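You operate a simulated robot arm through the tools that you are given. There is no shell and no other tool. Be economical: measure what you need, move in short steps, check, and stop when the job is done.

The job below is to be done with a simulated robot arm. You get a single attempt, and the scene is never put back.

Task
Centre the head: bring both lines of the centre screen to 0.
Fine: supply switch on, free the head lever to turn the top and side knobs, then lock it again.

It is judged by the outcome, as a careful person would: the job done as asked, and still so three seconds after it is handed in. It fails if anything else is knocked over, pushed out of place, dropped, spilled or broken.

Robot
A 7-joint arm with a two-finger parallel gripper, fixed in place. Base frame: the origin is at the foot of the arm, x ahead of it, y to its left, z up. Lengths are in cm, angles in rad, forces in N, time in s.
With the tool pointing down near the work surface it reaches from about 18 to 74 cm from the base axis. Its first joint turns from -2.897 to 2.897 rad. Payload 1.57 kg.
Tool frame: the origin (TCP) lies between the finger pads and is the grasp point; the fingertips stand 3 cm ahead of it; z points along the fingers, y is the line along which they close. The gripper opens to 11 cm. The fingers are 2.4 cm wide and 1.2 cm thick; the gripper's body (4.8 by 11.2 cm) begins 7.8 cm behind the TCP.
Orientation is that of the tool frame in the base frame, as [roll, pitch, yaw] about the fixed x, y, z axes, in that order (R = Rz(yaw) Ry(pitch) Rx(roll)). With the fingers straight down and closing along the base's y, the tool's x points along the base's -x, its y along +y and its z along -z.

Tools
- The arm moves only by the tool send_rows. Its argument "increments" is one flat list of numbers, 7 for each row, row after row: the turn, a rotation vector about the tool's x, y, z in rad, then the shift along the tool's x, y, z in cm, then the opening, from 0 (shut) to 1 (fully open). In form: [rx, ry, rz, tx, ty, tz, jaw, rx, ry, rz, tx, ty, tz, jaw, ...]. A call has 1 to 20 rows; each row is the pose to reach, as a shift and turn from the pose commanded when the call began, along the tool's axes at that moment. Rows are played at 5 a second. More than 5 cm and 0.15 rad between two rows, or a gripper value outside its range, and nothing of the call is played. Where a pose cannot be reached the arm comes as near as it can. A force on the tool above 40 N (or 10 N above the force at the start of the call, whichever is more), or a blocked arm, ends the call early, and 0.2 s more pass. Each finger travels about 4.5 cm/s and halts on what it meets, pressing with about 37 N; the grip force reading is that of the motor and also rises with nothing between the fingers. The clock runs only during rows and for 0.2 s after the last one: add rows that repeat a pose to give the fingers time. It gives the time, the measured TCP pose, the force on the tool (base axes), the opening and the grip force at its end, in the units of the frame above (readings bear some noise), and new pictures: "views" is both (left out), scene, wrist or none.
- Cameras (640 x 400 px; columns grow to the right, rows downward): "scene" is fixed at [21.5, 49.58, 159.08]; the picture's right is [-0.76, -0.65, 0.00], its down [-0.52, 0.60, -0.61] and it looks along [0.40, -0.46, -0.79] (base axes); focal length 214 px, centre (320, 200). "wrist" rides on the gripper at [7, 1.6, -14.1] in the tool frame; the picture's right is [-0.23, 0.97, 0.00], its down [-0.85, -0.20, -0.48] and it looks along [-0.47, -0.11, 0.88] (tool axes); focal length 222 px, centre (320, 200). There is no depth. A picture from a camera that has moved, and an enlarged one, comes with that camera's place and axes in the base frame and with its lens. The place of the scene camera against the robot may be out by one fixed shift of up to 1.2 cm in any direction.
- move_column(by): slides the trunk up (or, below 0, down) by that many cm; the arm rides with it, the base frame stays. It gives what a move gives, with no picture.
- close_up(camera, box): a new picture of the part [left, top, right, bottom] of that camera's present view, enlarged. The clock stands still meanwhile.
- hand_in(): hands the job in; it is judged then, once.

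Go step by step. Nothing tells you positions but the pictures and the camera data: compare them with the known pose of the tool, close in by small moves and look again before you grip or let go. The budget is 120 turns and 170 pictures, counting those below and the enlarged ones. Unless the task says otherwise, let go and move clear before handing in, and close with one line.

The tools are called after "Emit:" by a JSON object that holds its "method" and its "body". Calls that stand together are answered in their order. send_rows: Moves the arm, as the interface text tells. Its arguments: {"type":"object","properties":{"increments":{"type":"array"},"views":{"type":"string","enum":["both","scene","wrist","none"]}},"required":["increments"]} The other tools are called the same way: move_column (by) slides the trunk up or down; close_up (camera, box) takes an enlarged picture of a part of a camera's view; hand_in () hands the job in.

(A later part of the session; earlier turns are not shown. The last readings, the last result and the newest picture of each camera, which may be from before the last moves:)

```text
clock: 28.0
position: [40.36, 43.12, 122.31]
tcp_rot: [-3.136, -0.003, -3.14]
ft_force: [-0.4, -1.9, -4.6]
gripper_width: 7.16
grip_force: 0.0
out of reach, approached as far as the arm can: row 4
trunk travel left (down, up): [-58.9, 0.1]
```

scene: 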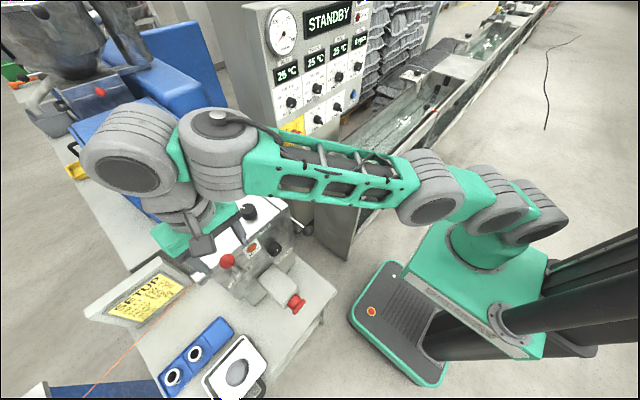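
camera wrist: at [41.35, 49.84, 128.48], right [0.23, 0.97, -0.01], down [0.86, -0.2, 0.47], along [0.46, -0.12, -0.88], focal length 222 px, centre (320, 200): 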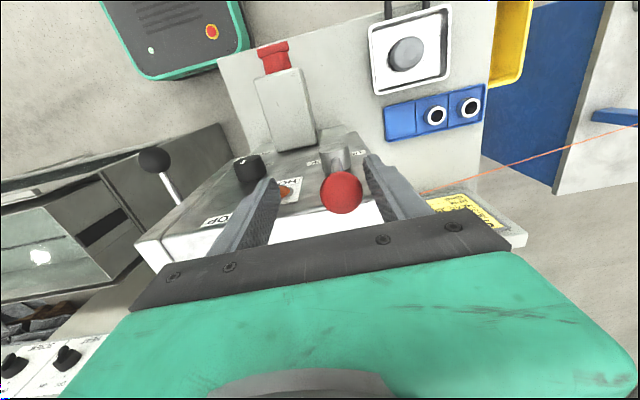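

Clear now. I'll yaw the tool to the radial direction with the fingers shut.

Emit:
{"method": "send_rows", "body": {"increments": [0, 0, -0.14, 0, 0, 0, 0.3, 0, 0, -0.28, 0, 0, 0, 0, 0, 0, -0.42, 0, 0, 0, 0, 0, 0, -0.56, 0, 0, 0, 0, 0, 0, -0.7, 0, 0, 0, 0, 0, 0, -0.785, 0, 0, 0, 0], "views": "none"}}

Emit:
{"method": "send_rows", "body": {"increments": [0, -0.14, 0, 0, 0, 0, 0, 0, -0.28, 0, 0, 0, 0, 0, 0, -0.42, 0, 0, 0, 0, 0, 0, -0.56, 0, 0, 0, 0, 0, 0, -0.7, 0, 0, 0, 0, 0, 0, -0.785, 0, 0, 0, 0, 0, 0, -0.785, 0, 0, 0, 0, 0]}}

```text
clock: 29.4
position: [40.24, 43.15, 122.53]
tcp_rot: [3.14, -0.008, -2.353]
ft_force: [-1.0, -0.4, -0.4]
gripper_width: 0.0
grip_force: 21.3
trunk travel left (down, up): [-58.9, 0.1]
```

```text
clock: 31.0
position: [40.27, 43.28, 122.51]
tcp_rot: [3.141, 0.777, -2.354]
ft_force: [-0.2, 0.1, 0.5]
gripper_width: 0.0
grip_force: 21.2
trunk travel left (down, up): [-58.9, 0.1]
camera wrist: at [28.7, 33.94, 127.59], right [-0.57, 0.8, 0.16], down [0.34, 0.05, 0.94], along [0.75, 0.59, -0.3], focal length 222 px, centre (320, 200)
```

scene: 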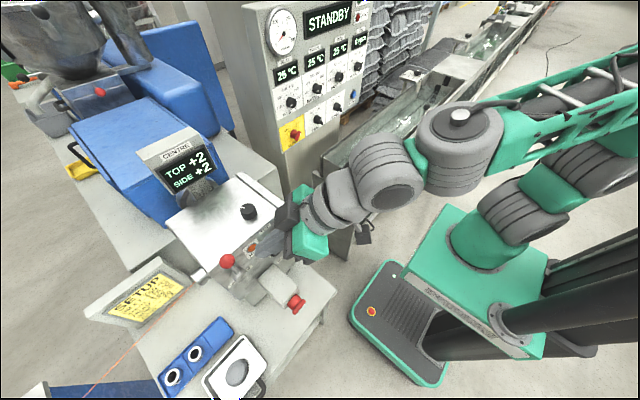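
wrist: 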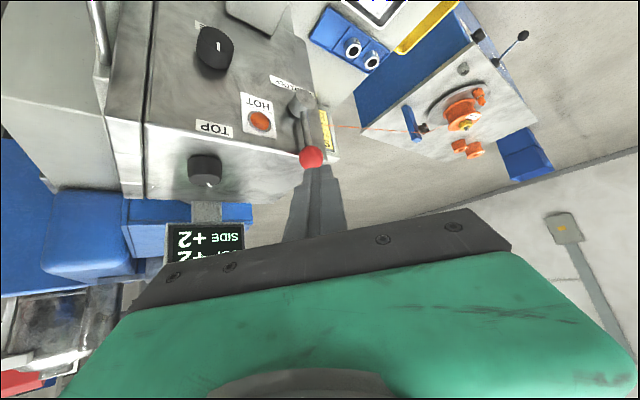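

This pose is comfortable, and the ball is confirmed at about (48.5, 49.3, 114). I'll place the shut fingertips just on its -y side.

Emit:
{"method": "send_rows", "body": {"increments": [0, 0, 0, 0.86, -1.75, 4.07, 0, 0, 0, 0, 1.72, -3.5, 8.14, 0, 0, 0, 0, 1.72, -3.5, 8.14, 0], "views": "wrist"}}

Emit:
{"method": "close_up", "body": {"camera": "scene", "box": [160, 200, 320, 300]}}

```text
clock: 31.8
position: [45.94, 43.81, 115.72]
tcp_rot: [3.141, 0.777, -2.358]
ft_force: [-0.3, -0.8, -0.6]
gripper_width: 0.0
grip_force: 20.6
trunk travel left (down, up): [-58.9, 0.1]
camera wrist: at [34.31, 34.57, 120.86], right [-0.57, 0.8, 0.16], down [0.34, 0.05, 0.94], along [0.75, 0.59, -0.3], focal length 222 px, centre (320, 200)
```

wrist: 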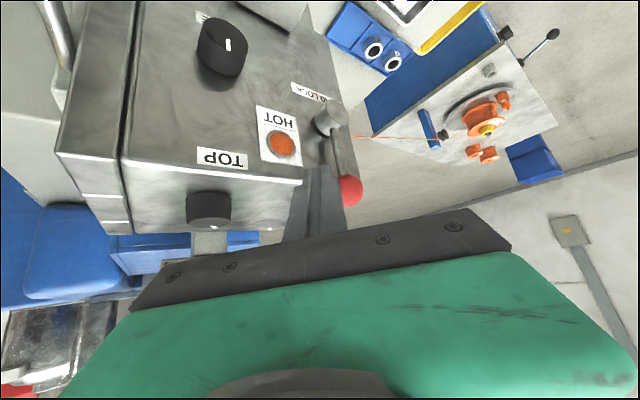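

```text
4.00 times, centred on (240, 250) of scene
camera zoom: at [21.5, 49.58, 159.08], right [-0.76, -0.65, 0.0], down [-0.52, 0.6, -0.61], along [0.4, -0.46, -0.79], focal length 858 px, centre (640, 0)
```

zoom: 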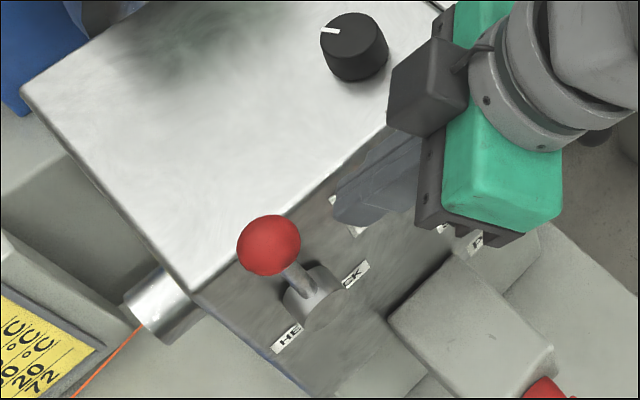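

The fingers are on the -y side of the ball. Now I'll push +y 4 cm in small rows.

Emit:
{"method": "send_rows", "body": {"increments": [0, 0, 0, -0.5, 0.7, 0.5, 0, 0, 0, 0, -1.01, 1.41, 0.99, 0, 0, 0, 0, -1.39, 1.94, 1.36, 0, 0, 0, 0, -1.7, 2.4, 1.7, 0, 0, 0, 0, -2.02, 2.82, 1.98, 0], "views": "wrist"}}

Emit:
{"method": "close_up", "body": {"camera": "scene", "box": [160, 200, 320, 300]}}

```text
clock: 33.0
position: [45.88, 48.02, 115.45]
tcp_rot: [3.141, 0.775, -2.357]
ft_force: [-0.1, 0.7, 0.2]
gripper_width: 0.01
grip_force: 21.1
trunk travel left (down, up): [-58.9, 0.1]
camera wrist: at [34.26, 38.63, 120.56], right [-0.57, 0.8, 0.16], down [0.34, 0.05, 0.94], along [0.75, 0.59, -0.3], focal length 222 px, centre (320, 200)
```

wrist: 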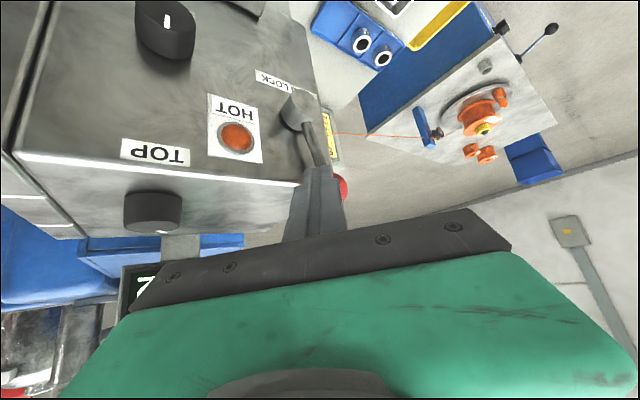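

```text
4.00 times, centred on (240, 250) of scene
camera zoom: at [21.5, 49.58, 159.08], right [-0.76, -0.65, 0.0], down [-0.52, 0.6, -0.61], along [0.4, -0.46, -0.79], focal length 858 px, centre (640, 0)
```

zoom: 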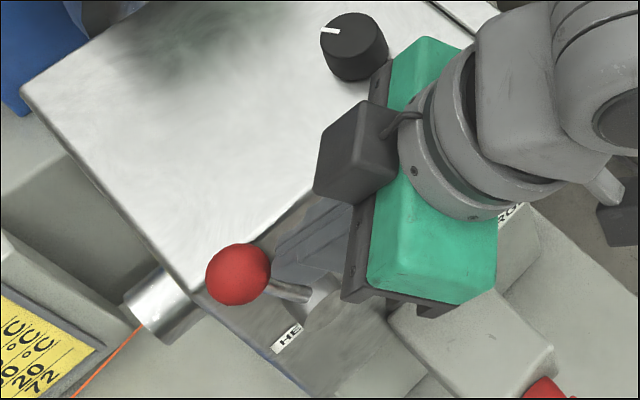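

The lever swings freely toward +y. I'll keep following the arc: +y and slightly down.

Emit:
{"method": "send_rows", "body": {"increments": [0, 0, 0, -0.25, 0.8, 0.7, 0, 0, 0, 0, -0.4, 1.5, 1.6, 0, 0, 0, 0, -0.55, 2.2, 2.6, 0, 0, 0, 0, -0.62, 2.82, 3.41, 0], "views": "wrist"}}

Emit:
{"method": "close_up", "body": {"camera": "scene", "box": [160, 200, 320, 300]}}

```text
clock: 34.0
position: [45.93, 51.81, 113.4]
tcp_rot: [-3.141, 0.778, -2.356]
ft_force: [-0.5, -0.5, -1.1]
gripper_width: 0.0
grip_force: 21.5
trunk travel left (down, up): [-58.9, 0.1]
camera wrist: at [34.39, 42.56, 118.51], right [-0.57, 0.8, 0.16], down [0.34, 0.05, 0.94], along [0.75, 0.59, -0.3], focal length 222 px, centre (320, 200)
```

wrist: 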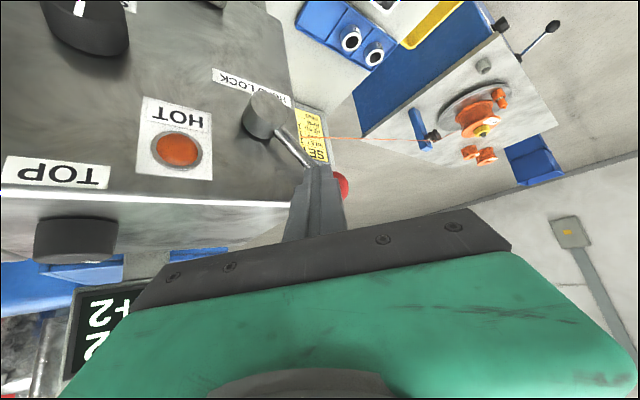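

```text
4.00 times, centred on (240, 250) of scene
camera zoom: at [21.5, 49.58, 159.08], right [-0.76, -0.65, 0.0], down [-0.52, 0.6, -0.61], along [0.4, -0.46, -0.79], focal length 858 px, centre (640, 0)
```

zoom: 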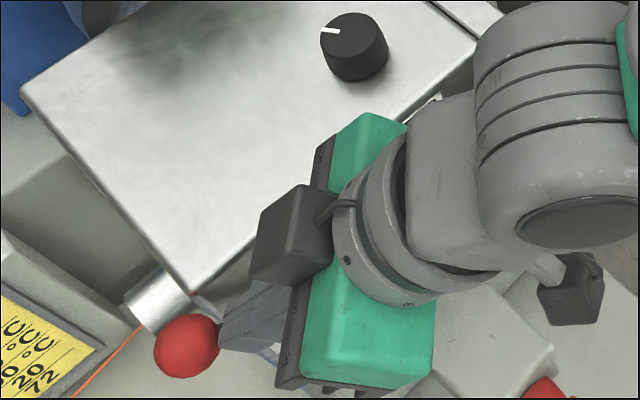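

The lever is around 45–50° and still loose. I'll continue along the arc toward horizontal.

Emit:
{"method": "send_rows", "body": {"increments": [0, 0, 0, 0.2, 0.6, 1, 0, 0, 0, 0, 0.5, 1.1, 1.9, 0, 0, 0, 0, 0.8, 1.5, 2.8, 0, 0, 0, 0, 1.19, 1.77, 3.74, 0], "views": "wrist"}}

Emit:
{"method": "close_up", "body": {"camera": "scene", "box": [160, 200, 320, 300]}}

```text
clock: 35.0
position: [46.04, 54.47, 109.9]
tcp_rot: [-3.139, 0.776, -2.355]
ft_force: [0.9, 0.4, -0.4]
gripper_width: 0.0
grip_force: 21.2
trunk travel left (down, up): [-58.9, 0.1]
camera wrist: at [34.47, 45.11, 115.04], right [-0.57, 0.8, 0.16], down [0.34, 0.05, 0.94], along [0.75, 0.59, -0.3], focal length 222 px, centre (320, 200)
```

wrist: 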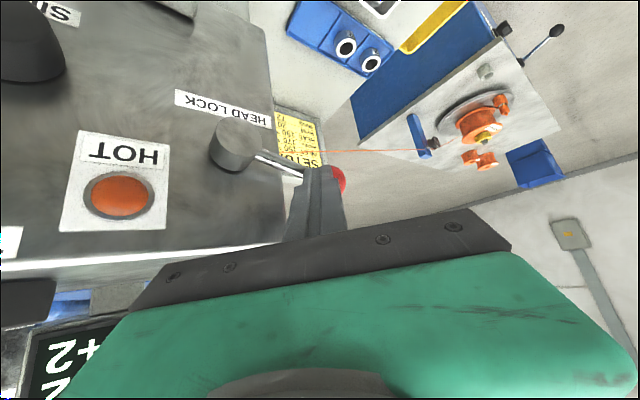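

```text
4.00 times, centred on (240, 250) of scene
camera zoom: at [21.5, 49.58, 159.08], right [-0.76, -0.65, 0.0], down [-0.52, 0.6, -0.61], along [0.4, -0.46, -0.79], focal length 858 px, centre (640, 0)
```

zoom: 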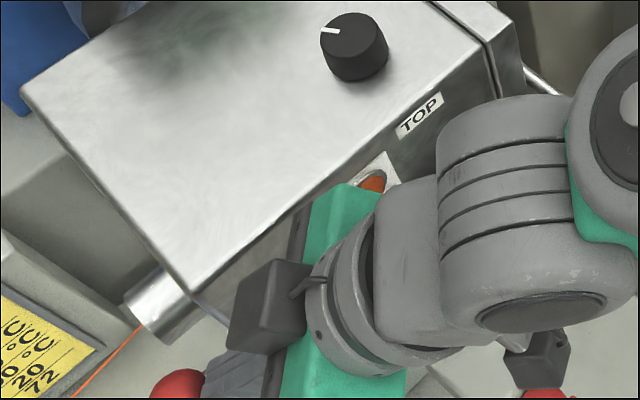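

The lever is near 70°. I'll press a little further down to find the end stop.

Emit:
{"method": "send_rows", "body": {"increments": [0, 0, 0, 0.7, 0.2, 0.9, 0, 0, 0, 0, 1.3, 0.35, 1.7, 0, 0, 0, 0, 1.85, 0.35, 2.39, 0], "views": "wrist"}}

Emit:
{"method": "close_up", "body": {"camera": "scene", "box": [160, 200, 320, 300]}}

```text
clock: 35.8
position: [45.9, 54.89, 107.91]
tcp_rot: [3.138, 0.79, -2.358]
ft_force: [-8.3, -10.0, 26.5]
gripper_width: 0.0
grip_force: 21.3
trunk travel left (down, up): [-58.9, 0.1]
camera wrist: at [34.34, 45.45, 112.74], right [-0.58, 0.8, 0.16], down [0.33, 0.04, 0.94], along [0.75, 0.6, -0.29], focal length 222 px, centre (320, 200)
```

wrist: 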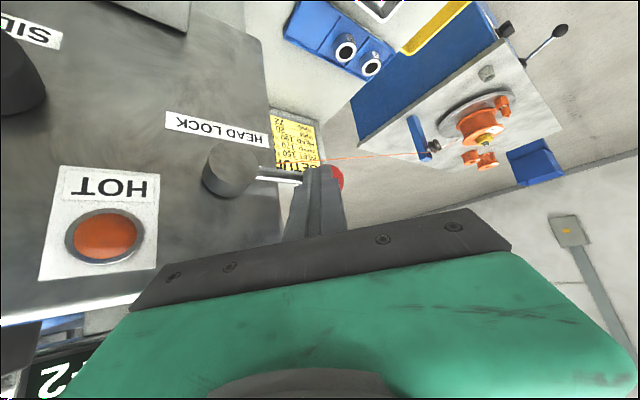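

```text
4.00 times, centred on (240, 250) of scene
camera zoom: at [21.5, 49.58, 159.08], right [-0.76, -0.65, 0.0], down [-0.52, 0.6, -0.61], along [0.4, -0.46, -0.79], focal length 858 px, centre (640, 0)
```

zoom: 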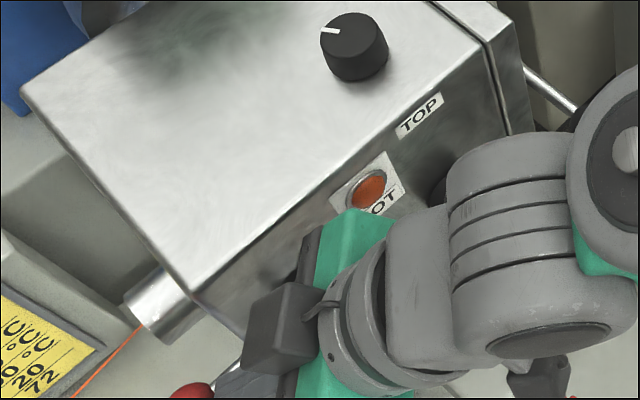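

The lever hit its stop at horizontal, so the head should be freed. I'll lift off and head over to the top knob.

Emit:
{"method": "send_rows", "body": {"increments": [0, 0, 0, -1.5, 0, -1.5, 0, 0, 0, 0, -3.5, 0, -3.57, 0, 0, 0, 0, -3.7, -0.7, -7.2, 0, 0, 0, 0, -3.9, -1.4, -10.9, 0, 0, 0, 0, -4.1, -2.1, -14.6, 0, 0, 0, 0, -4.33, -2.8, -18.3, 0, 0, 0.14, 0, -4.33, -2.8, -18.3, 0, 0, 0.28, 0, -4.33, -2.8, -18.3, 0, 0, 0.42, 0, -4.33, -2.8, -18.3, 0, 0, 0.56, 0, -4.33, -2.8, -18.3, 0, 0, 0.7, 0, -4.33, -2.8, -18.3, 0, 0, 0.785, 0, -4.33, -2.8, -18.3, 0, 0, 0.785, 0, -4.33, -2.8, -18.3, 0.55, 0, 0.785, 0, -4.33, -2.8, -18.3, 0.55]}}

Emit:
{"method": "close_up", "body": {"camera": "scene", "box": [160, 200, 320, 300]}}

```text
clock: 38.8
position: [41.01, 45.91, 123.06]
tcp_rot: [3.141, -0.009, -2.356]
ft_force: [0.4, 0.6, -0.5]
gripper_width: 4.99
grip_force: 0.0
trunk travel left (down, up): [-58.9, 0.1]
camera wrist: at [35.18, 42.3, 137.19], right [-0.53, 0.85, 0.0], down [0.75, 0.47, 0.47], along [0.4, 0.25, -0.88], focal length 222 px, centre (320, 200)
```

scene: 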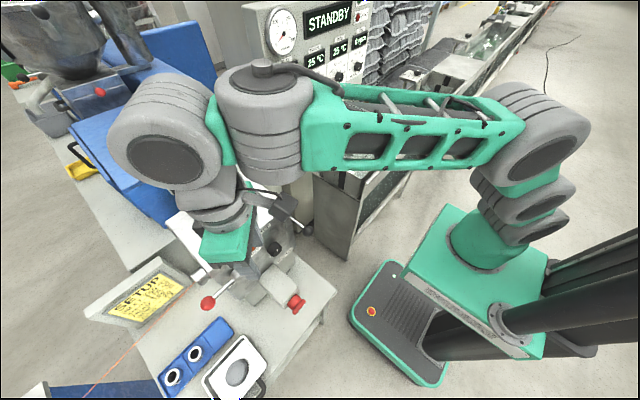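
wrist: 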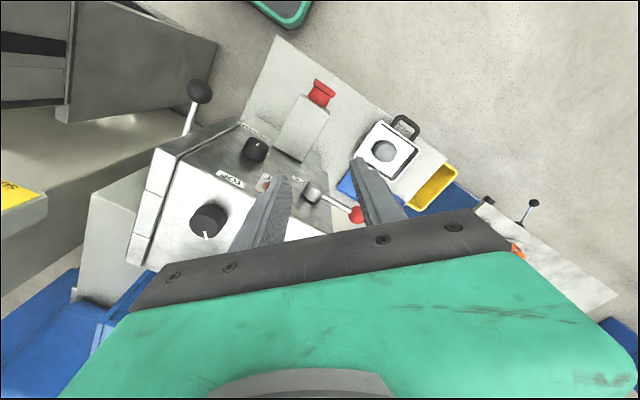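

```text
4.00 times, centred on (240, 250) of scene
camera zoom: at [21.5, 49.58, 159.08], right [-0.76, -0.65, 0.0], down [-0.52, 0.6, -0.61], along [0.4, -0.46, -0.79], focal length 858 px, centre (640, 0)
```

zoom: 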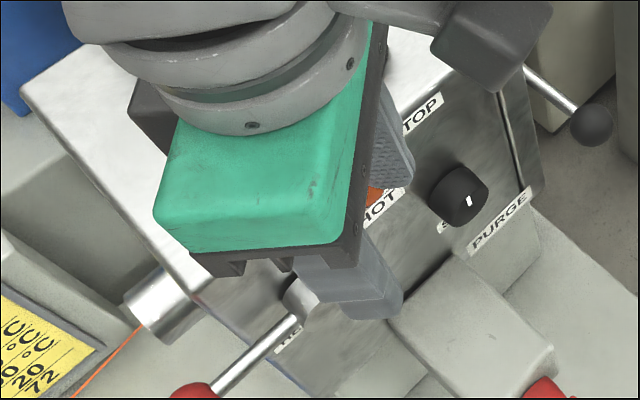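

The lever stays horizontal. The top knob is at about (54.8, 38.4), so I'll move above it.

Emit:
{"method": "send_rows", "body": {"increments": [0, 0, 0, -1.1, -3.8, 0, 0.65, 0, 0, 0, -2.2, -7.5, 0, 0.65, 0, 0, 0, -3.3, -11.3, 1, 0.65, 0, 0, 0, -4.38, -15.1, 2, 0.65, 0, 0, 0, -4.38, -15.1, 2, 0.65]}}

Emit:
{"method": "close_up", "body": {"camera": "wrist", "box": [200, 80, 440, 230]}}

```text
clock: 40.0
position: [54.8, 38.37, 120.94]
tcp_rot: [3.141, -0.009, -2.356]
ft_force: [-0.1, 0.5, -0.7]
gripper_width: 7.16
grip_force: 0.1
trunk travel left (down, up): [-58.9, 0.1]
camera wrist: at [48.87, 34.75, 135.09], right [-0.53, 0.85, 0.0], down [0.75, 0.47, 0.47], along [0.4, 0.25, -0.88], focal length 222 px, centre (320, 200)
```

scene: 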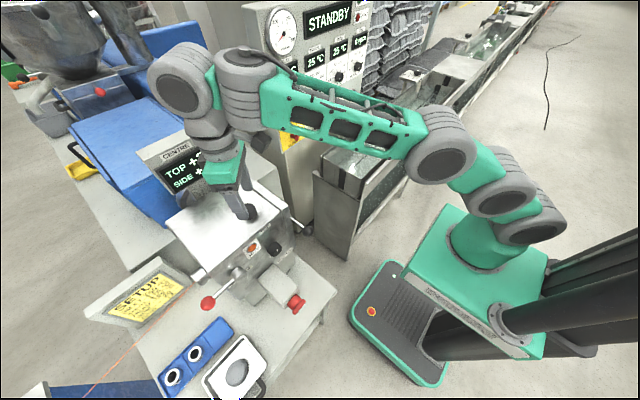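
wrist: 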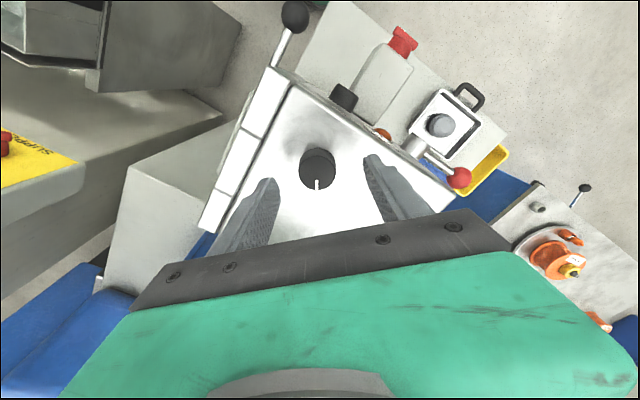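

```text
2.67 times, centred on (320, 155) of wrist
camera zoom: at [48.87, 34.75, 135.09], right [-0.53, 0.85, 0.0], down [0.75, 0.47, 0.47], along [0.4, 0.25, -0.88], focal length 592 px, centre (320, 320)
```

zoom: 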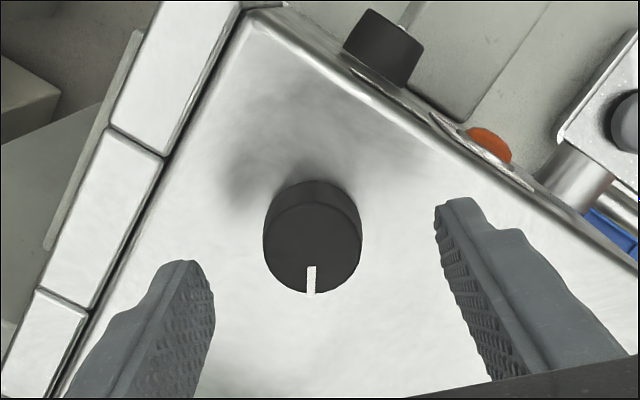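

The knob is centred at about (55.6, 38.6), 3.5 cm across. I'll centre on it and lower until the pads overlap it.

Emit:
{"method": "send_rows", "body": {"increments": [0, 0, 0, -0.74, -0.39, 1, 0.65, 0, 0, 0, -0.74, -0.39, 3, 0.65, 0, 0, 0, -0.74, -0.39, 4.4, 0.65, 0, 0, 0, -0.74, -0.39, 4.4, 0.65], "views": "none"}}

Emit:
{"method": "close_up", "body": {"camera": "wrist", "box": [200, 80, 440, 230]}}

Emit:
{"method": "close_up", "body": {"camera": "scene", "box": [200, 180, 296, 240]}}

```text
clock: 41.0
position: [55.7, 38.67, 116.68]
tcp_rot: [-3.141, -0.008, -2.355]
ft_force: [0.5, 0.1, 0.4]
gripper_width: 7.14
grip_force: 0.0
trunk travel left (down, up): [-58.9, 0.1]
```

```text
2.67 times, centred on (320, 155) of wrist
camera zoom: at [49.75, 35.09, 130.68], right [-0.53, 0.85, 0.0], down [0.75, 0.47, 0.47], along [0.4, 0.25, -0.88], focal length 592 px, centre (320, 320)
```

zoom: 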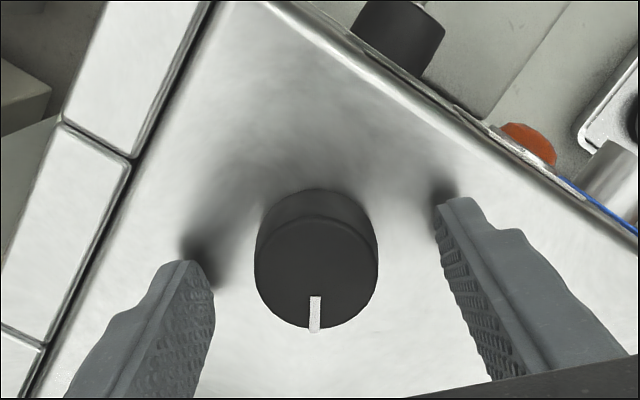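

```text
6.67 times, centred on (248, 210) of scene
camera zoom: at [21.5, 49.58, 159.08], right [-0.76, -0.65, 0.0], down [-0.52, 0.6, -0.61], along [0.4, -0.46, -0.79], focal length 1430 px, centre (800, 133)
```

zoom: 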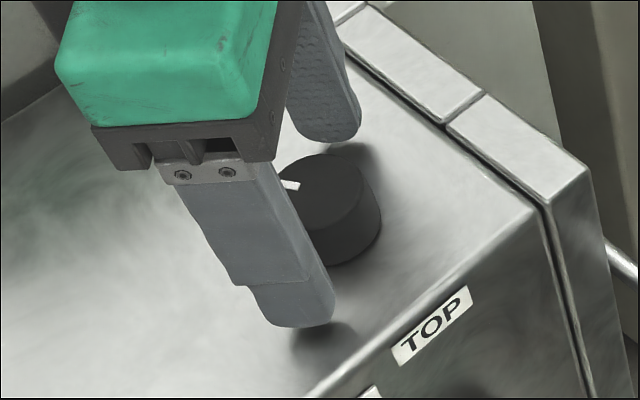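

The pads are centred around the knob. I'll lower 0.6 cm more and grip.

Emit:
{"method": "send_rows", "body": {"increments": [0, 0, 0, 0, 0, 0.6, 0.65, 0, 0, 0, 0, 0, 0.6, 0.4, 0, 0, 0, 0, 0, 0.6, 0.3, 0, 0, 0, 0, 0, 0.6, 0.25, 0, 0, 0, 0, 0, 0.6, 0.25], "views": "none"}}

Emit:
{"method": "close_up", "body": {"camera": "wrist", "box": [200, 80, 440, 230]}}

```text
clock: 42.2
position: [55.7, 38.68, 115.9]
tcp_rot: [-3.141, -0.01, -2.357]
ft_force: [2.7, -2.3, 0.9]
gripper_width: 3.74
grip_force: 29.2
trunk travel left (down, up): [-58.9, 0.1]
```

```text
2.67 times, centred on (320, 155) of wrist
camera zoom: at [49.78, 35.03, 130.11], right [-0.53, 0.85, 0.0], down [0.75, 0.47, 0.47], along [0.4, 0.25, -0.88], focal length 592 px, centre (320, 320)
```

zoom: 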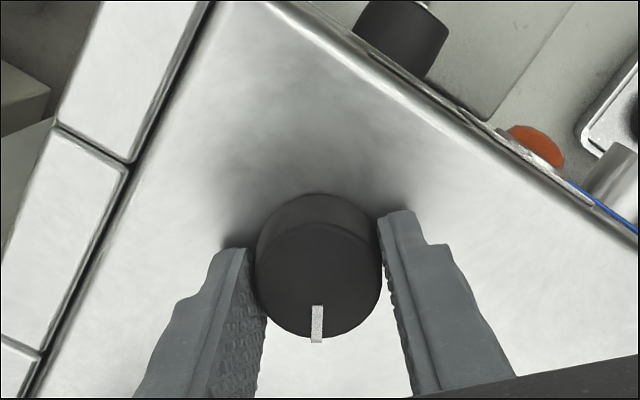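

Gripped at 3.74 cm. I'll turn a trial 0.3 rad and read the screen.

Emit:
{"method": "send_rows", "body": {"increments": [0, 0, 0.1, 0, 0, 0, 0.25, 0, 0, 0.2, 0, 0, 0, 0.25, 0, 0, 0.3, 0, 0, 0, 0.25, 0, 0, 0.3, 0, 0, 0, 0.25], "views": "scene"}}

Emit:
{"method": "close_up", "body": {"camera": "wrist", "box": [200, 80, 440, 230]}}

Emit:
{"method": "close_up", "body": {"camera": "scene", "box": [130, 130, 226, 190]}}

```text
clock: 43.2
position: [55.63, 38.58, 116.07]
tcp_rot: [-3.139, -0.009, -2.657]
ft_force: [7.9, -2.3, 5.3]
gripper_width: 3.69
grip_force: 43.8
trunk travel left (down, up): [-58.9, 0.1]
```

scene: 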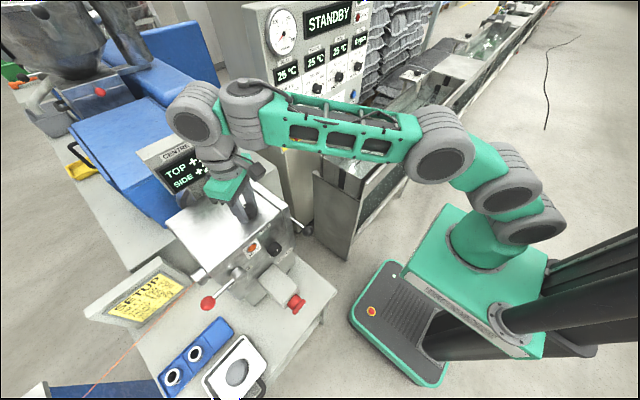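

```text
2.67 times, centred on (320, 155) of wrist
camera zoom: at [48.97, 36.95, 130.11], right [-0.25, 0.97, 0.0], down [0.85, 0.22, 0.47], along [0.46, 0.12, -0.88], focal length 592 px, centre (320, 320)
```

zoom: 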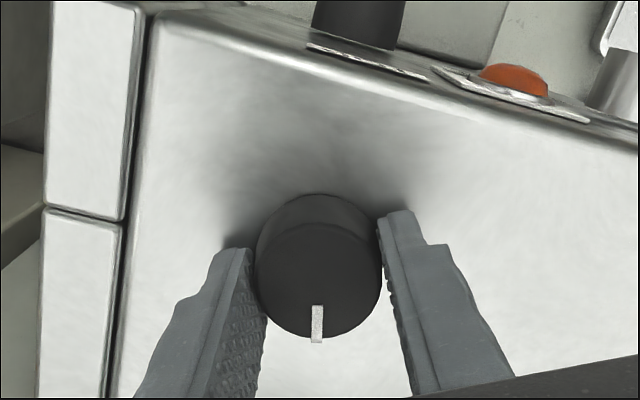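

```text
6.67 times, centred on (178, 160) of scene
camera zoom: at [21.5, 49.58, 159.08], right [-0.76, -0.65, 0.0], down [-0.52, 0.6, -0.61], along [0.4, -0.46, -0.79], focal length 1430 px, centre (1267, 467)
```

zoom: 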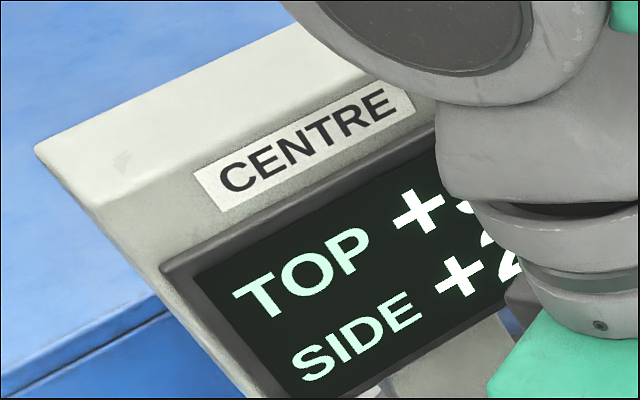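

The knob follows the hand, and the digit seems to have risen to +3, so the correct direction is the other way. I'll turn back to 0.3 rad past the start and check.

Emit:
{"method": "send_rows", "body": {"increments": [0, 0, -0.13, 0, 0, 0, 0.25, 0, 0, -0.26, 0, 0, 0, 0.25, 0, 0, -0.39, 0, 0, 0, 0.25, 0, 0, -0.5, 0, 0, 0, 0.25, 0, 0, -0.6, 0, 0, 0, 0.25, 0, 0, -0.6, 0, 0, 0, 0.25], "views": "none"}}

Emit:
{"method": "close_up", "body": {"camera": "scene", "box": [130, 130, 226, 190]}}

```text
clock: 44.6
position: [55.51, 38.79, 116.03]
tcp_rot: [3.14, -0.008, -2.054]
ft_force: [4.3, 2.7, 3.2]
gripper_width: 3.69
grip_force: 43.0
trunk travel left (down, up): [-58.9, 0.1]
```

```text
6.67 times, centred on (178, 160) of scene
camera zoom: at [21.5, 49.58, 159.08], right [-0.76, -0.65, 0.0], down [-0.52, 0.6, -0.61], along [0.4, -0.46, -0.79], focal length 1430 px, centre (1267, 467)
```

zoom: 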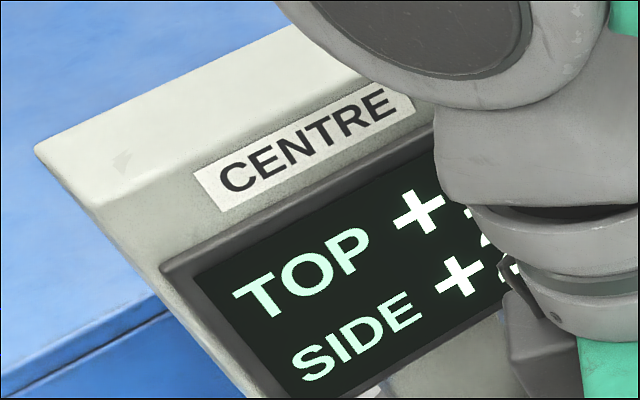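

The digit looks like +1 (half hidden). I'll turn another 0.3 rad the same way.

Emit:
{"method": "send_rows", "body": {"increments": [0, 0, -0.1, 0, 0, 0, 0.25, 0, 0, -0.2, 0, 0, 0, 0.25, 0, 0, -0.3, 0, 0, 0, 0.25, 0, 0, -0.3, 0, 0, 0, 0.25], "views": "none"}}

Emit:
{"method": "close_up", "body": {"camera": "scene", "box": [130, 130, 226, 190]}}

Emit:
{"method": "close_up", "body": {"camera": "wrist", "box": [200, 80, 440, 230]}}

```text
clock: 45.6
position: [55.49, 38.73, 116.02]
tcp_rot: [3.136, -0.008, -1.753]
ft_force: [0.6, 3.4, 2.4]
gripper_width: 3.71
grip_force: 43.6
trunk travel left (down, up): [-58.9, 0.1]
```

```text
6.67 times, centred on (178, 160) of scene
camera zoom: at [21.5, 49.58, 159.08], right [-0.76, -0.65, 0.0], down [-0.52, 0.6, -0.61], along [0.4, -0.46, -0.79], focal length 1430 px, centre (1267, 467)
```

zoom: 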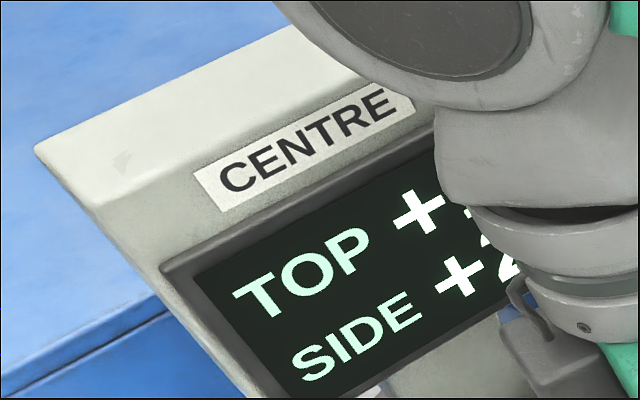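

```text
2.67 times, centred on (320, 155) of wrist
camera zoom: at [52.9, 32.31, 130.13], right [-0.92, 0.4, 0.0], down [0.35, 0.81, 0.47], along [0.19, 0.43, -0.88], focal length 592 px, centre (320, 320)
```

zoom: 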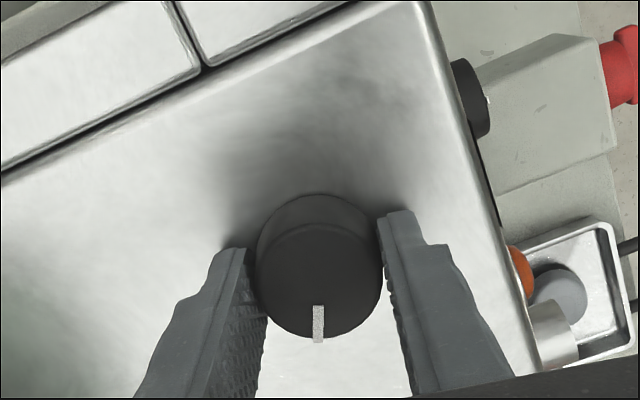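

The sign is still "+". I'll turn in smaller steps until it changes.

Emit:
{"method": "send_rows", "body": {"increments": [0, 0, -0.1, 0, 0, 0, 0.25, 0, 0, -0.15, 0, 0, 0, 0.25, 0, 0, -0.15, 0, 0, 0, 0.25], "views": "none"}}

Emit:
{"method": "close_up", "body": {"camera": "scene", "box": [178, 145, 226, 175]}}

```text
clock: 46.4
position: [55.55, 38.65, 115.97]
tcp_rot: [3.134, -0.009, -1.604]
ft_force: [-4.9, 1.5, 1.6]
gripper_width: 3.67
grip_force: 43.3
trunk travel left (down, up): [-58.9, 0.1]
```

```text
13.33 times, centred on (202, 160) of scene
camera zoom: at [21.5, 49.58, 159.08], right [-0.76, -0.65, 0.0], down [-0.52, 0.6, -0.61], along [0.4, -0.46, -0.79], focal length 2860 px, centre (1893, 733)
```

zoom: 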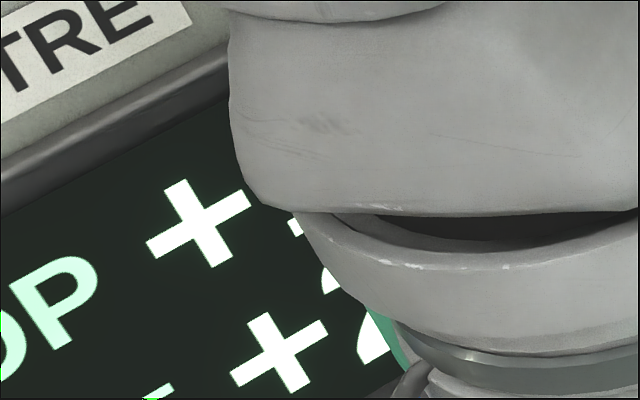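

I need to see the digit, so I'll release, rise and slide aside for a clear view of the screen.

Emit:
{"method": "send_rows", "body": {"increments": [0, 0, 0, 0, 0, 0, 0.65, 0, 0, 0, 0, 0, 0, 0.65, 0, 0, 0, 0, 0, -3, 0.65, 0, 0, 0, 0, 0, -4.5, 0.65, 0, 0, 0, 1, 4, -4.5, 0.65, 0, 0, 0, 2, 8, -4.5, 0.65, 0, 0, 0, 2, 8, -4.5, 0.65], "views": "wrist"}}

Emit:
{"method": "close_up", "body": {"camera": "scene", "box": [130, 130, 290, 230]}}

```text
clock: 48.0
position: [47.61, 37.07, 120.62]
tcp_rot: [3.137, -0.006, -1.606]
ft_force: [-0.1, 0.2, -0.3]
gripper_width: 7.13
grip_force: 0.1
trunk travel left (down, up): [-58.9, 0.1]
camera wrist: at [45.92, 30.35, 134.63], right [-0.97, 0.26, 0.0], down [0.23, 0.85, 0.47], along [0.12, 0.46, -0.88], focal length 222 px, centre (320, 200)
```

wrist: 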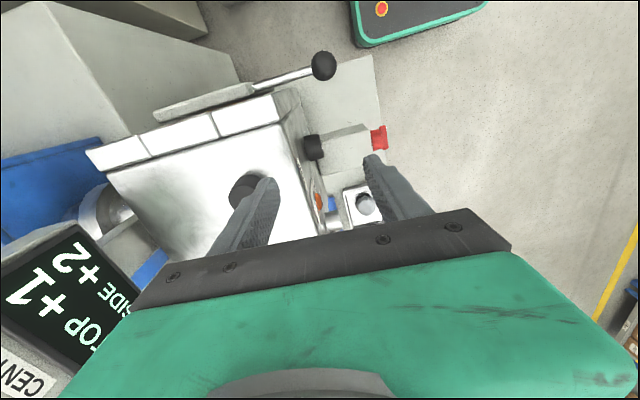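

```text
4.00 times, centred on (210, 180) of scene
camera zoom: at [21.5, 49.58, 159.08], right [-0.76, -0.65, 0.0], down [-0.52, 0.6, -0.61], along [0.4, -0.46, -0.79], focal length 858 px, centre (760, 280)
```

zoom: 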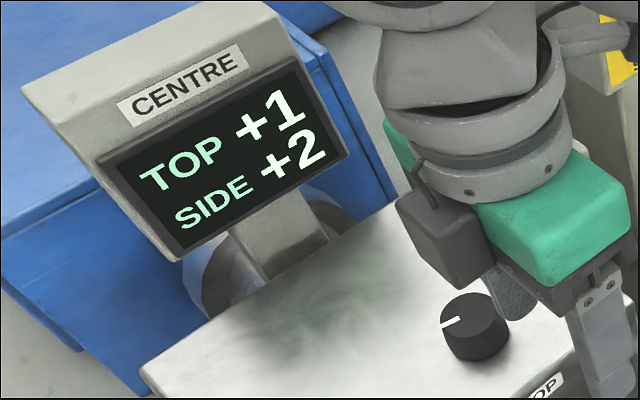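

TOP now reads +1, after about 0.45 rad net, so one unit is about 0.5 rad. I'll regrip with some yaw wound back and turn about 0.55 rad more.

Emit:
{"method": "send_rows", "body": {"increments": [0, 0, 0.13, -0.5, -2, 0, 0.65, 0, 0, 0.26, -1, -4, 0, 0.65, 0, 0, 0.39, -1.5, -6, 0, 0.65, 0, 0, 0.5, -1.88, -7.89, 0, 0.65, 0, 0, 0.5, -1.88, -7.89, 2.5, 0.65, 0, 0, 0.5, -1.88, -7.89, 4.7, 0.65, 0, 0, 0.5, -1.88, -7.89, 4.7, 0.65], "views": "none"}}

Emit:
{"method": "close_up", "body": {"camera": "wrist", "box": [200, 80, 440, 230]}}

```text
clock: 49.6
position: [55.49, 38.37, 115.94]
tcp_rot: [3.14, -0.005, -2.106]
ft_force: [1.4, 0.6, 5.4]
gripper_width: 7.17
grip_force: 0.3
trunk travel left (down, up): [-58.9, 0.1]
```

```text
2.67 times, centred on (320, 155) of wrist
camera zoom: at [50.66, 33.39, 130.09], right [-0.72, 0.69, 0.0], down [0.61, 0.64, 0.47], along [0.33, 0.34, -0.88], focal length 592 px, centre (320, 320)
```

zoom: 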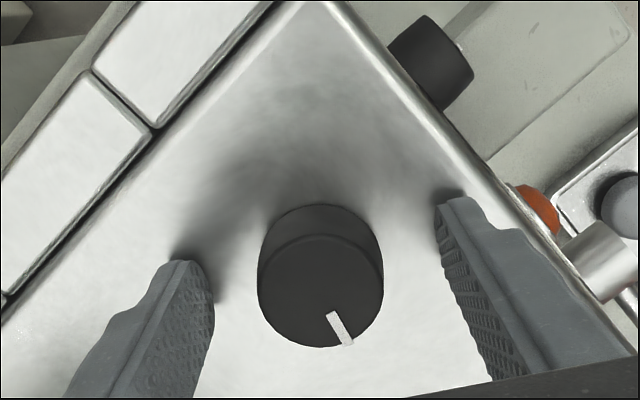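

Well placed. I'll shift 0.3 cm outward, grip, and turn -0.55 rad.

Emit:
{"method": "send_rows", "body": {"increments": [0, 0, 0, -0.3, 0, 0, 0.5, 0, 0, 0, -0.3, 0, 0, 0.35, 0, 0, 0, -0.3, 0, 0, 0.25, 0, 0, 0, -0.3, 0, 0, 0.25, 0, 0, -0.14, -0.3, 0, 0, 0.25, 0, 0, -0.28, -0.3, 0, 0, 0.25, 0, 0, -0.42, -0.3, 0, 0, 0.25, 0, 0, -0.55, -0.3, 0, 0, 0.25, 0, 0, -0.55, -0.3, 0, 0, 0.25], "views": "none"}}

Emit:
{"method": "close_up", "body": {"camera": "scene", "box": [130, 130, 290, 230]}}

Emit:
{"method": "close_up", "body": {"camera": "wrist", "box": [0, 100, 480, 400]}}

```text
clock: 51.6
position: [55.56, 38.46, 116.06]
tcp_rot: [3.136, -0.003, -1.553]
ft_force: [0.5, -16.0, 18.9]
gripper_width: 3.69
grip_force: 43.3
trunk travel left (down, up): [-58.9, 0.1]
```

```text
4.00 times, centred on (210, 180) of scene
camera zoom: at [21.5, 49.58, 159.08], right [-0.76, -0.65, 0.0], down [-0.52, 0.6, -0.61], along [0.4, -0.46, -0.79], focal length 858 px, centre (760, 280)
```

zoom: 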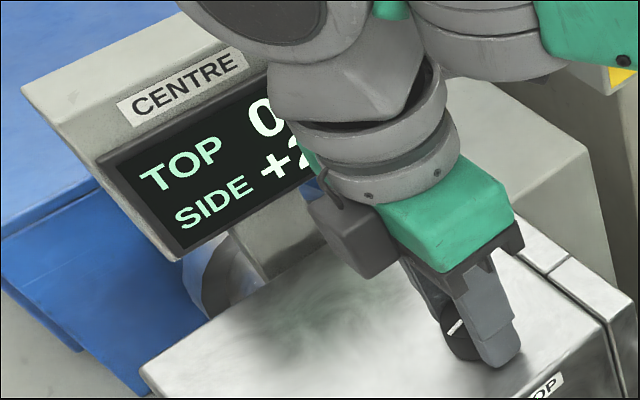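

```text
1.33 times, centred on (240, 250) of wrist
camera zoom: at [54.21, 31.61, 130.1], right [-0.98, 0.21, 0.0], down [0.19, 0.86, 0.47], along [0.1, 0.46, -0.88], focal length 296 px, centre (427, 133)
```

zoom: 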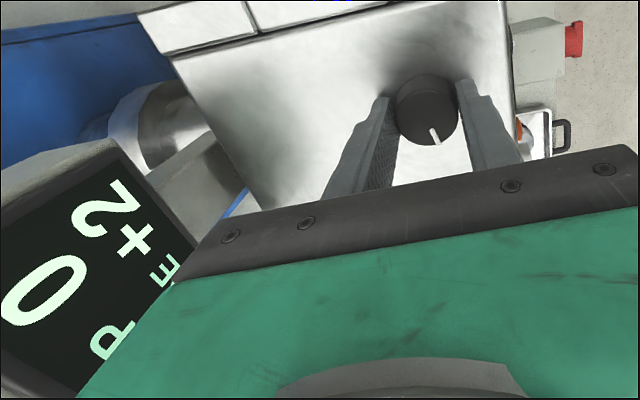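

TOP reads 0. I'll release, rise and retreat, turning the wrist back to radial, before setting up for the side knob.

Emit:
{"method": "send_rows", "body": {"increments": [0, 0, 0, 0, 0, 0, 0.65, 0, 0, 0, 0, 0, 0, 0.65, 0, 0, 0, 0, 0, -3, 0.65, 0, 0, 0, 0, 0, -5, 0.65, 0, 0, 0.14, 2, 3.2, -5, 0.65, 0, 0, 0.28, 4, 6.4, -5, 0.65, 0, 0, 0.42, 6, 9.6, -5, 0.65, 0, 0, 0.56, 8, 12.6, -5, 0.65, 0, 0, 0.7, 10.2, 15.8, -5, 0.65, 0, 0, 0.85, 10.2, 15.8, -5, 0.65], "views": "none"}}

Emit:
{"method": "close_up", "body": {"camera": "scene", "box": [130, 130, 290, 230]}}

```text
clock: 53.8
position: [39.94, 28.28, 120.84]
tcp_rot: [-3.14, -0.009, -2.407]
ft_force: [0.3, -0.3, -0.2]
gripper_width: 7.14
grip_force: 0.1
trunk travel left (down, up): [-58.9, 0.1]
```

```text
4.00 times, centred on (210, 180) of scene
camera zoom: at [21.5, 49.58, 159.08], right [-0.76, -0.65, 0.0], down [-0.52, 0.6, -0.61], along [0.4, -0.46, -0.79], focal length 858 px, centre (760, 280)
```

zoom: 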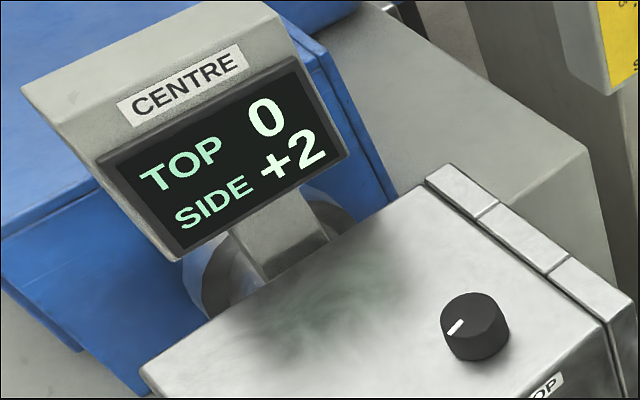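

TOP 0 holds after release. Next I'll lower the trunk in stages and tilt the tool toward horizontal along the radius.

Emit:
{"method": "move_column", "body": {"by": -13}}

Emit:
{"method": "send_rows", "body": {"increments": [0, -0.14, 0, 0, 0, -1, 0.65, 0, -0.28, 0, 0.5, 0, -2, 0.65, 0, -0.42, 0, 1, 0, -3, 0.65, 0, -0.56, 0, 1.5, 0, -4, 0.65, 0, -0.7, 0, 2, 0, -5, 0.65, 0, -0.84, 0, 2.5, 0, -6, 0.65, 0, -0.98, 0, 3, 0, -7, 0.65, 0, -0.98, 0, 3, 0, -7, 0.65], "views": "none"}}

Emit:
{"method": "move_column", "body": {"by": -13}}

```text
clock: 55.4
position: [39.88, 28.27, 107.97]
tcp_rot: [3.141, -0.009, -2.406]
ft_force: [-0.2, 0.3, -0.2]
gripper_width: 7.15
grip_force: 0.1
trunk travel left (down, up): [-45.9, 13.1]
```

```text
clock: 56.7
position: [38.16, 28.09, 103.74]
tcp_rot: [3.117, 0.548, -2.396]
ft_force: [0.5, -0.2, -0.5]
gripper_width: 7.16
grip_force: 0.0
trunk travel left (down, up): [-45.9, 13.1]
stopped in row 6: the arm was blocked; the commanded pose is now the measured one
```

```text
clock: 58.3
position: [38.68, 28.09, 91.07]
tcp_rot: [3.109, 0.544, -2.398]
ft_force: [0.2, 0.4, -0.1]
gripper_width: 7.17
grip_force: 0.1
trunk travel left (down, up): [-32.9, 26.1]
```

The wrist hit its limit partway, but the trunk is lower now. I'll raise the tool relative to the shoulder and then continue tilting.

Emit:
{"method": "send_rows", "body": {"increments": [0, 0, 0, -1.8, 0, -3, 0.65, 0, 0, 0, -3.6, 0, -6, 0.65, 0, 0, 0, -5.4, 0, -9, 0.65, 0, 0, 0, -7.2, 0, -12, 0.65, 0, -0.14, 0, -7.2, 0, -12, 0.65, 0, -0.28, 0, -7.2, 0, -12, 0.65, 0, -0.42, 0, -7.2, 0, -12, 0.65, 0, -0.42, 0, -7.2, 0, -12, 0.65]}}

```text
clock: 60.1
position: [39.29, 28.36, 103.09]
tcp_rot: [3.084, 0.909, -2.424]
ft_force: [0.4, -0.1, -0.3]
gripper_width: 7.13
grip_force: 0.1
trunk travel left (down, up): [-32.9, 26.1]
camera wrist: at [27.17, 18.95, 106.25], right [-0.57, 0.8, 0.21], down [0.27, -0.07, 0.96], along [0.78, 0.6, -0.17], focal length 222 px, centre (320, 200)
```

scene: 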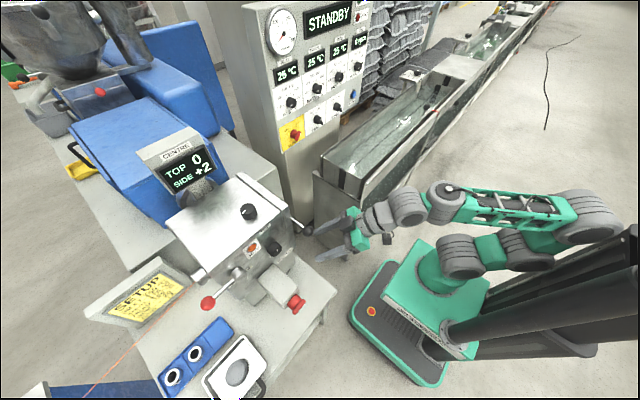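
wrist: 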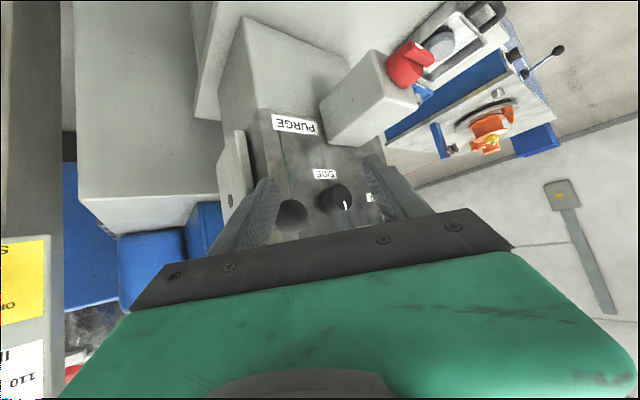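

The black-ball rod is at about (44, 28.6, 104), near my left finger, so I'll back off first. Then I'll roll the tool so the fingers sit above and below the side knob, approaching from about 25° to its axis.

Emit:
{"method": "send_rows", "body": {"increments": [0, 0, 0, -0.58, 1.68, -0.8, 0.65, 0, 0, 0, -1.15, 3.35, -1.6, 0.65, 0, 0, 0, -1.73, 5.03, -2.38, 0.65, -0.006, -0.062, 0.123, -1.96, 4.97, -1.88, 0.65, -0.011, -0.124, 0.245, -2.19, 4.9, -1.38, 0.65, -0.017, -0.186, 0.368, -2.41, 4.84, -0.88, 0.65, -0.022, -0.248, 0.491, -2.64, 4.78, -0.38, 0.65, -0.028, -0.31, 0.613, -2.87, 4.72, 0.12, 0.65, -0.034, -0.372, 0.736, -3.1, 4.65, 0.61, 0.65, -0.039, -0.434, 0.859, -3.33, 4.59, 1.11, 0.65, -0.045, -0.496, 0.982, -3.56, 4.53, 1.61, 0.65, -0.05, -0.558, 1.104, -3.79, 4.46, 2.11, 0.65, -0.056, -0.62, 1.227, -4.02, 4.4, 2.61, 0.65, -0.062, -0.682, 1.35, -4.25, 4.34, 3.11, 0.65, -0.062, -0.682, 1.35, -4.25, 4.34, 3.11, 0.65]}}

```text
clock: 63.3
position: [38.85, 34.13, 107.63]
tcp_rot: [1.622, 0.262, 1.994]
ft_force: [-0.4, 0.8, 0.2]
gripper_width: 7.15
grip_force: 0.1
trunk travel left (down, up): [-32.9, 26.1]
camera wrist: at [23.15, 35.06, 108.02], right [0.03, 0.05, 1.0], down [-0.09, -0.99, 0.05], along [1.0, -0.09, -0.03], focal length 222 px, centre (320, 200)
```

scene: 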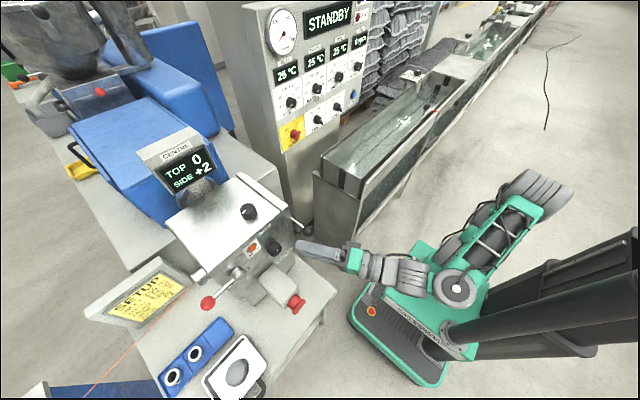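
wrist: 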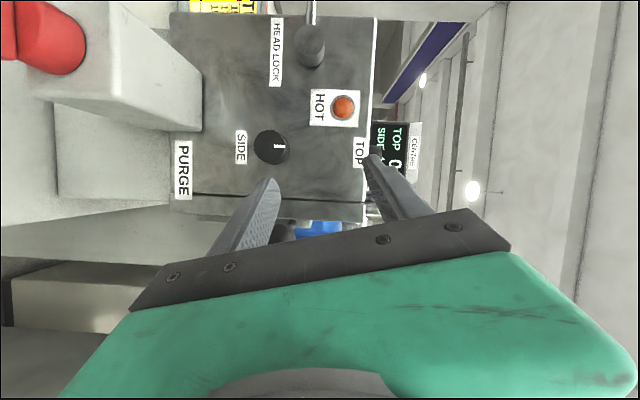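

The roll succeeded, the fingers are above and below, and the knob axis is near y 38.2, z 101.9. I'll line up about 6 cm short of it.

Emit:
{"method": "send_rows", "body": {"increments": [0, 0, 0, 0.73, -2.45, 1.1, 0.65, 0, 0, 0, 1.47, -4.89, 2.17, 0.65, 0, 0, 0, 1.47, -4.89, 2.17, 0.65], "views": "wrist"}}

Emit:
{"method": "close_up", "body": {"camera": "scene", "box": [220, 200, 380, 300]}}

```text
clock: 64.1
position: [40.52, 35.07, 102.5]
tcp_rot: [1.622, 0.261, 1.998]
ft_force: [0.4, 0.1, 0.0]
gripper_width: 7.12
grip_force: 0.0
trunk travel left (down, up): [-32.9, 26.1]
camera wrist: at [24.81, 35.91, 102.82], right [0.03, 0.05, 1.0], down [-0.08, -0.99, 0.05], along [1.0, -0.09, -0.03], focal length 222 px, centre (320, 200)
```

wrist: 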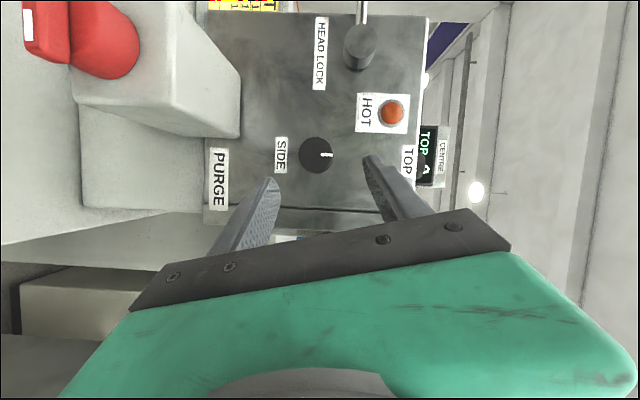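

```text
4.00 times, centred on (300, 250) of scene
camera zoom: at [21.5, 49.58, 159.08], right [-0.76, -0.65, 0.0], down [-0.52, 0.6, -0.61], along [0.4, -0.46, -0.79], focal length 858 px, centre (400, 0)
```

zoom: 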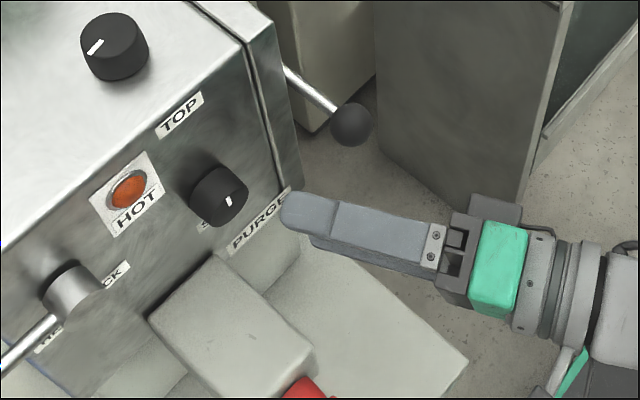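

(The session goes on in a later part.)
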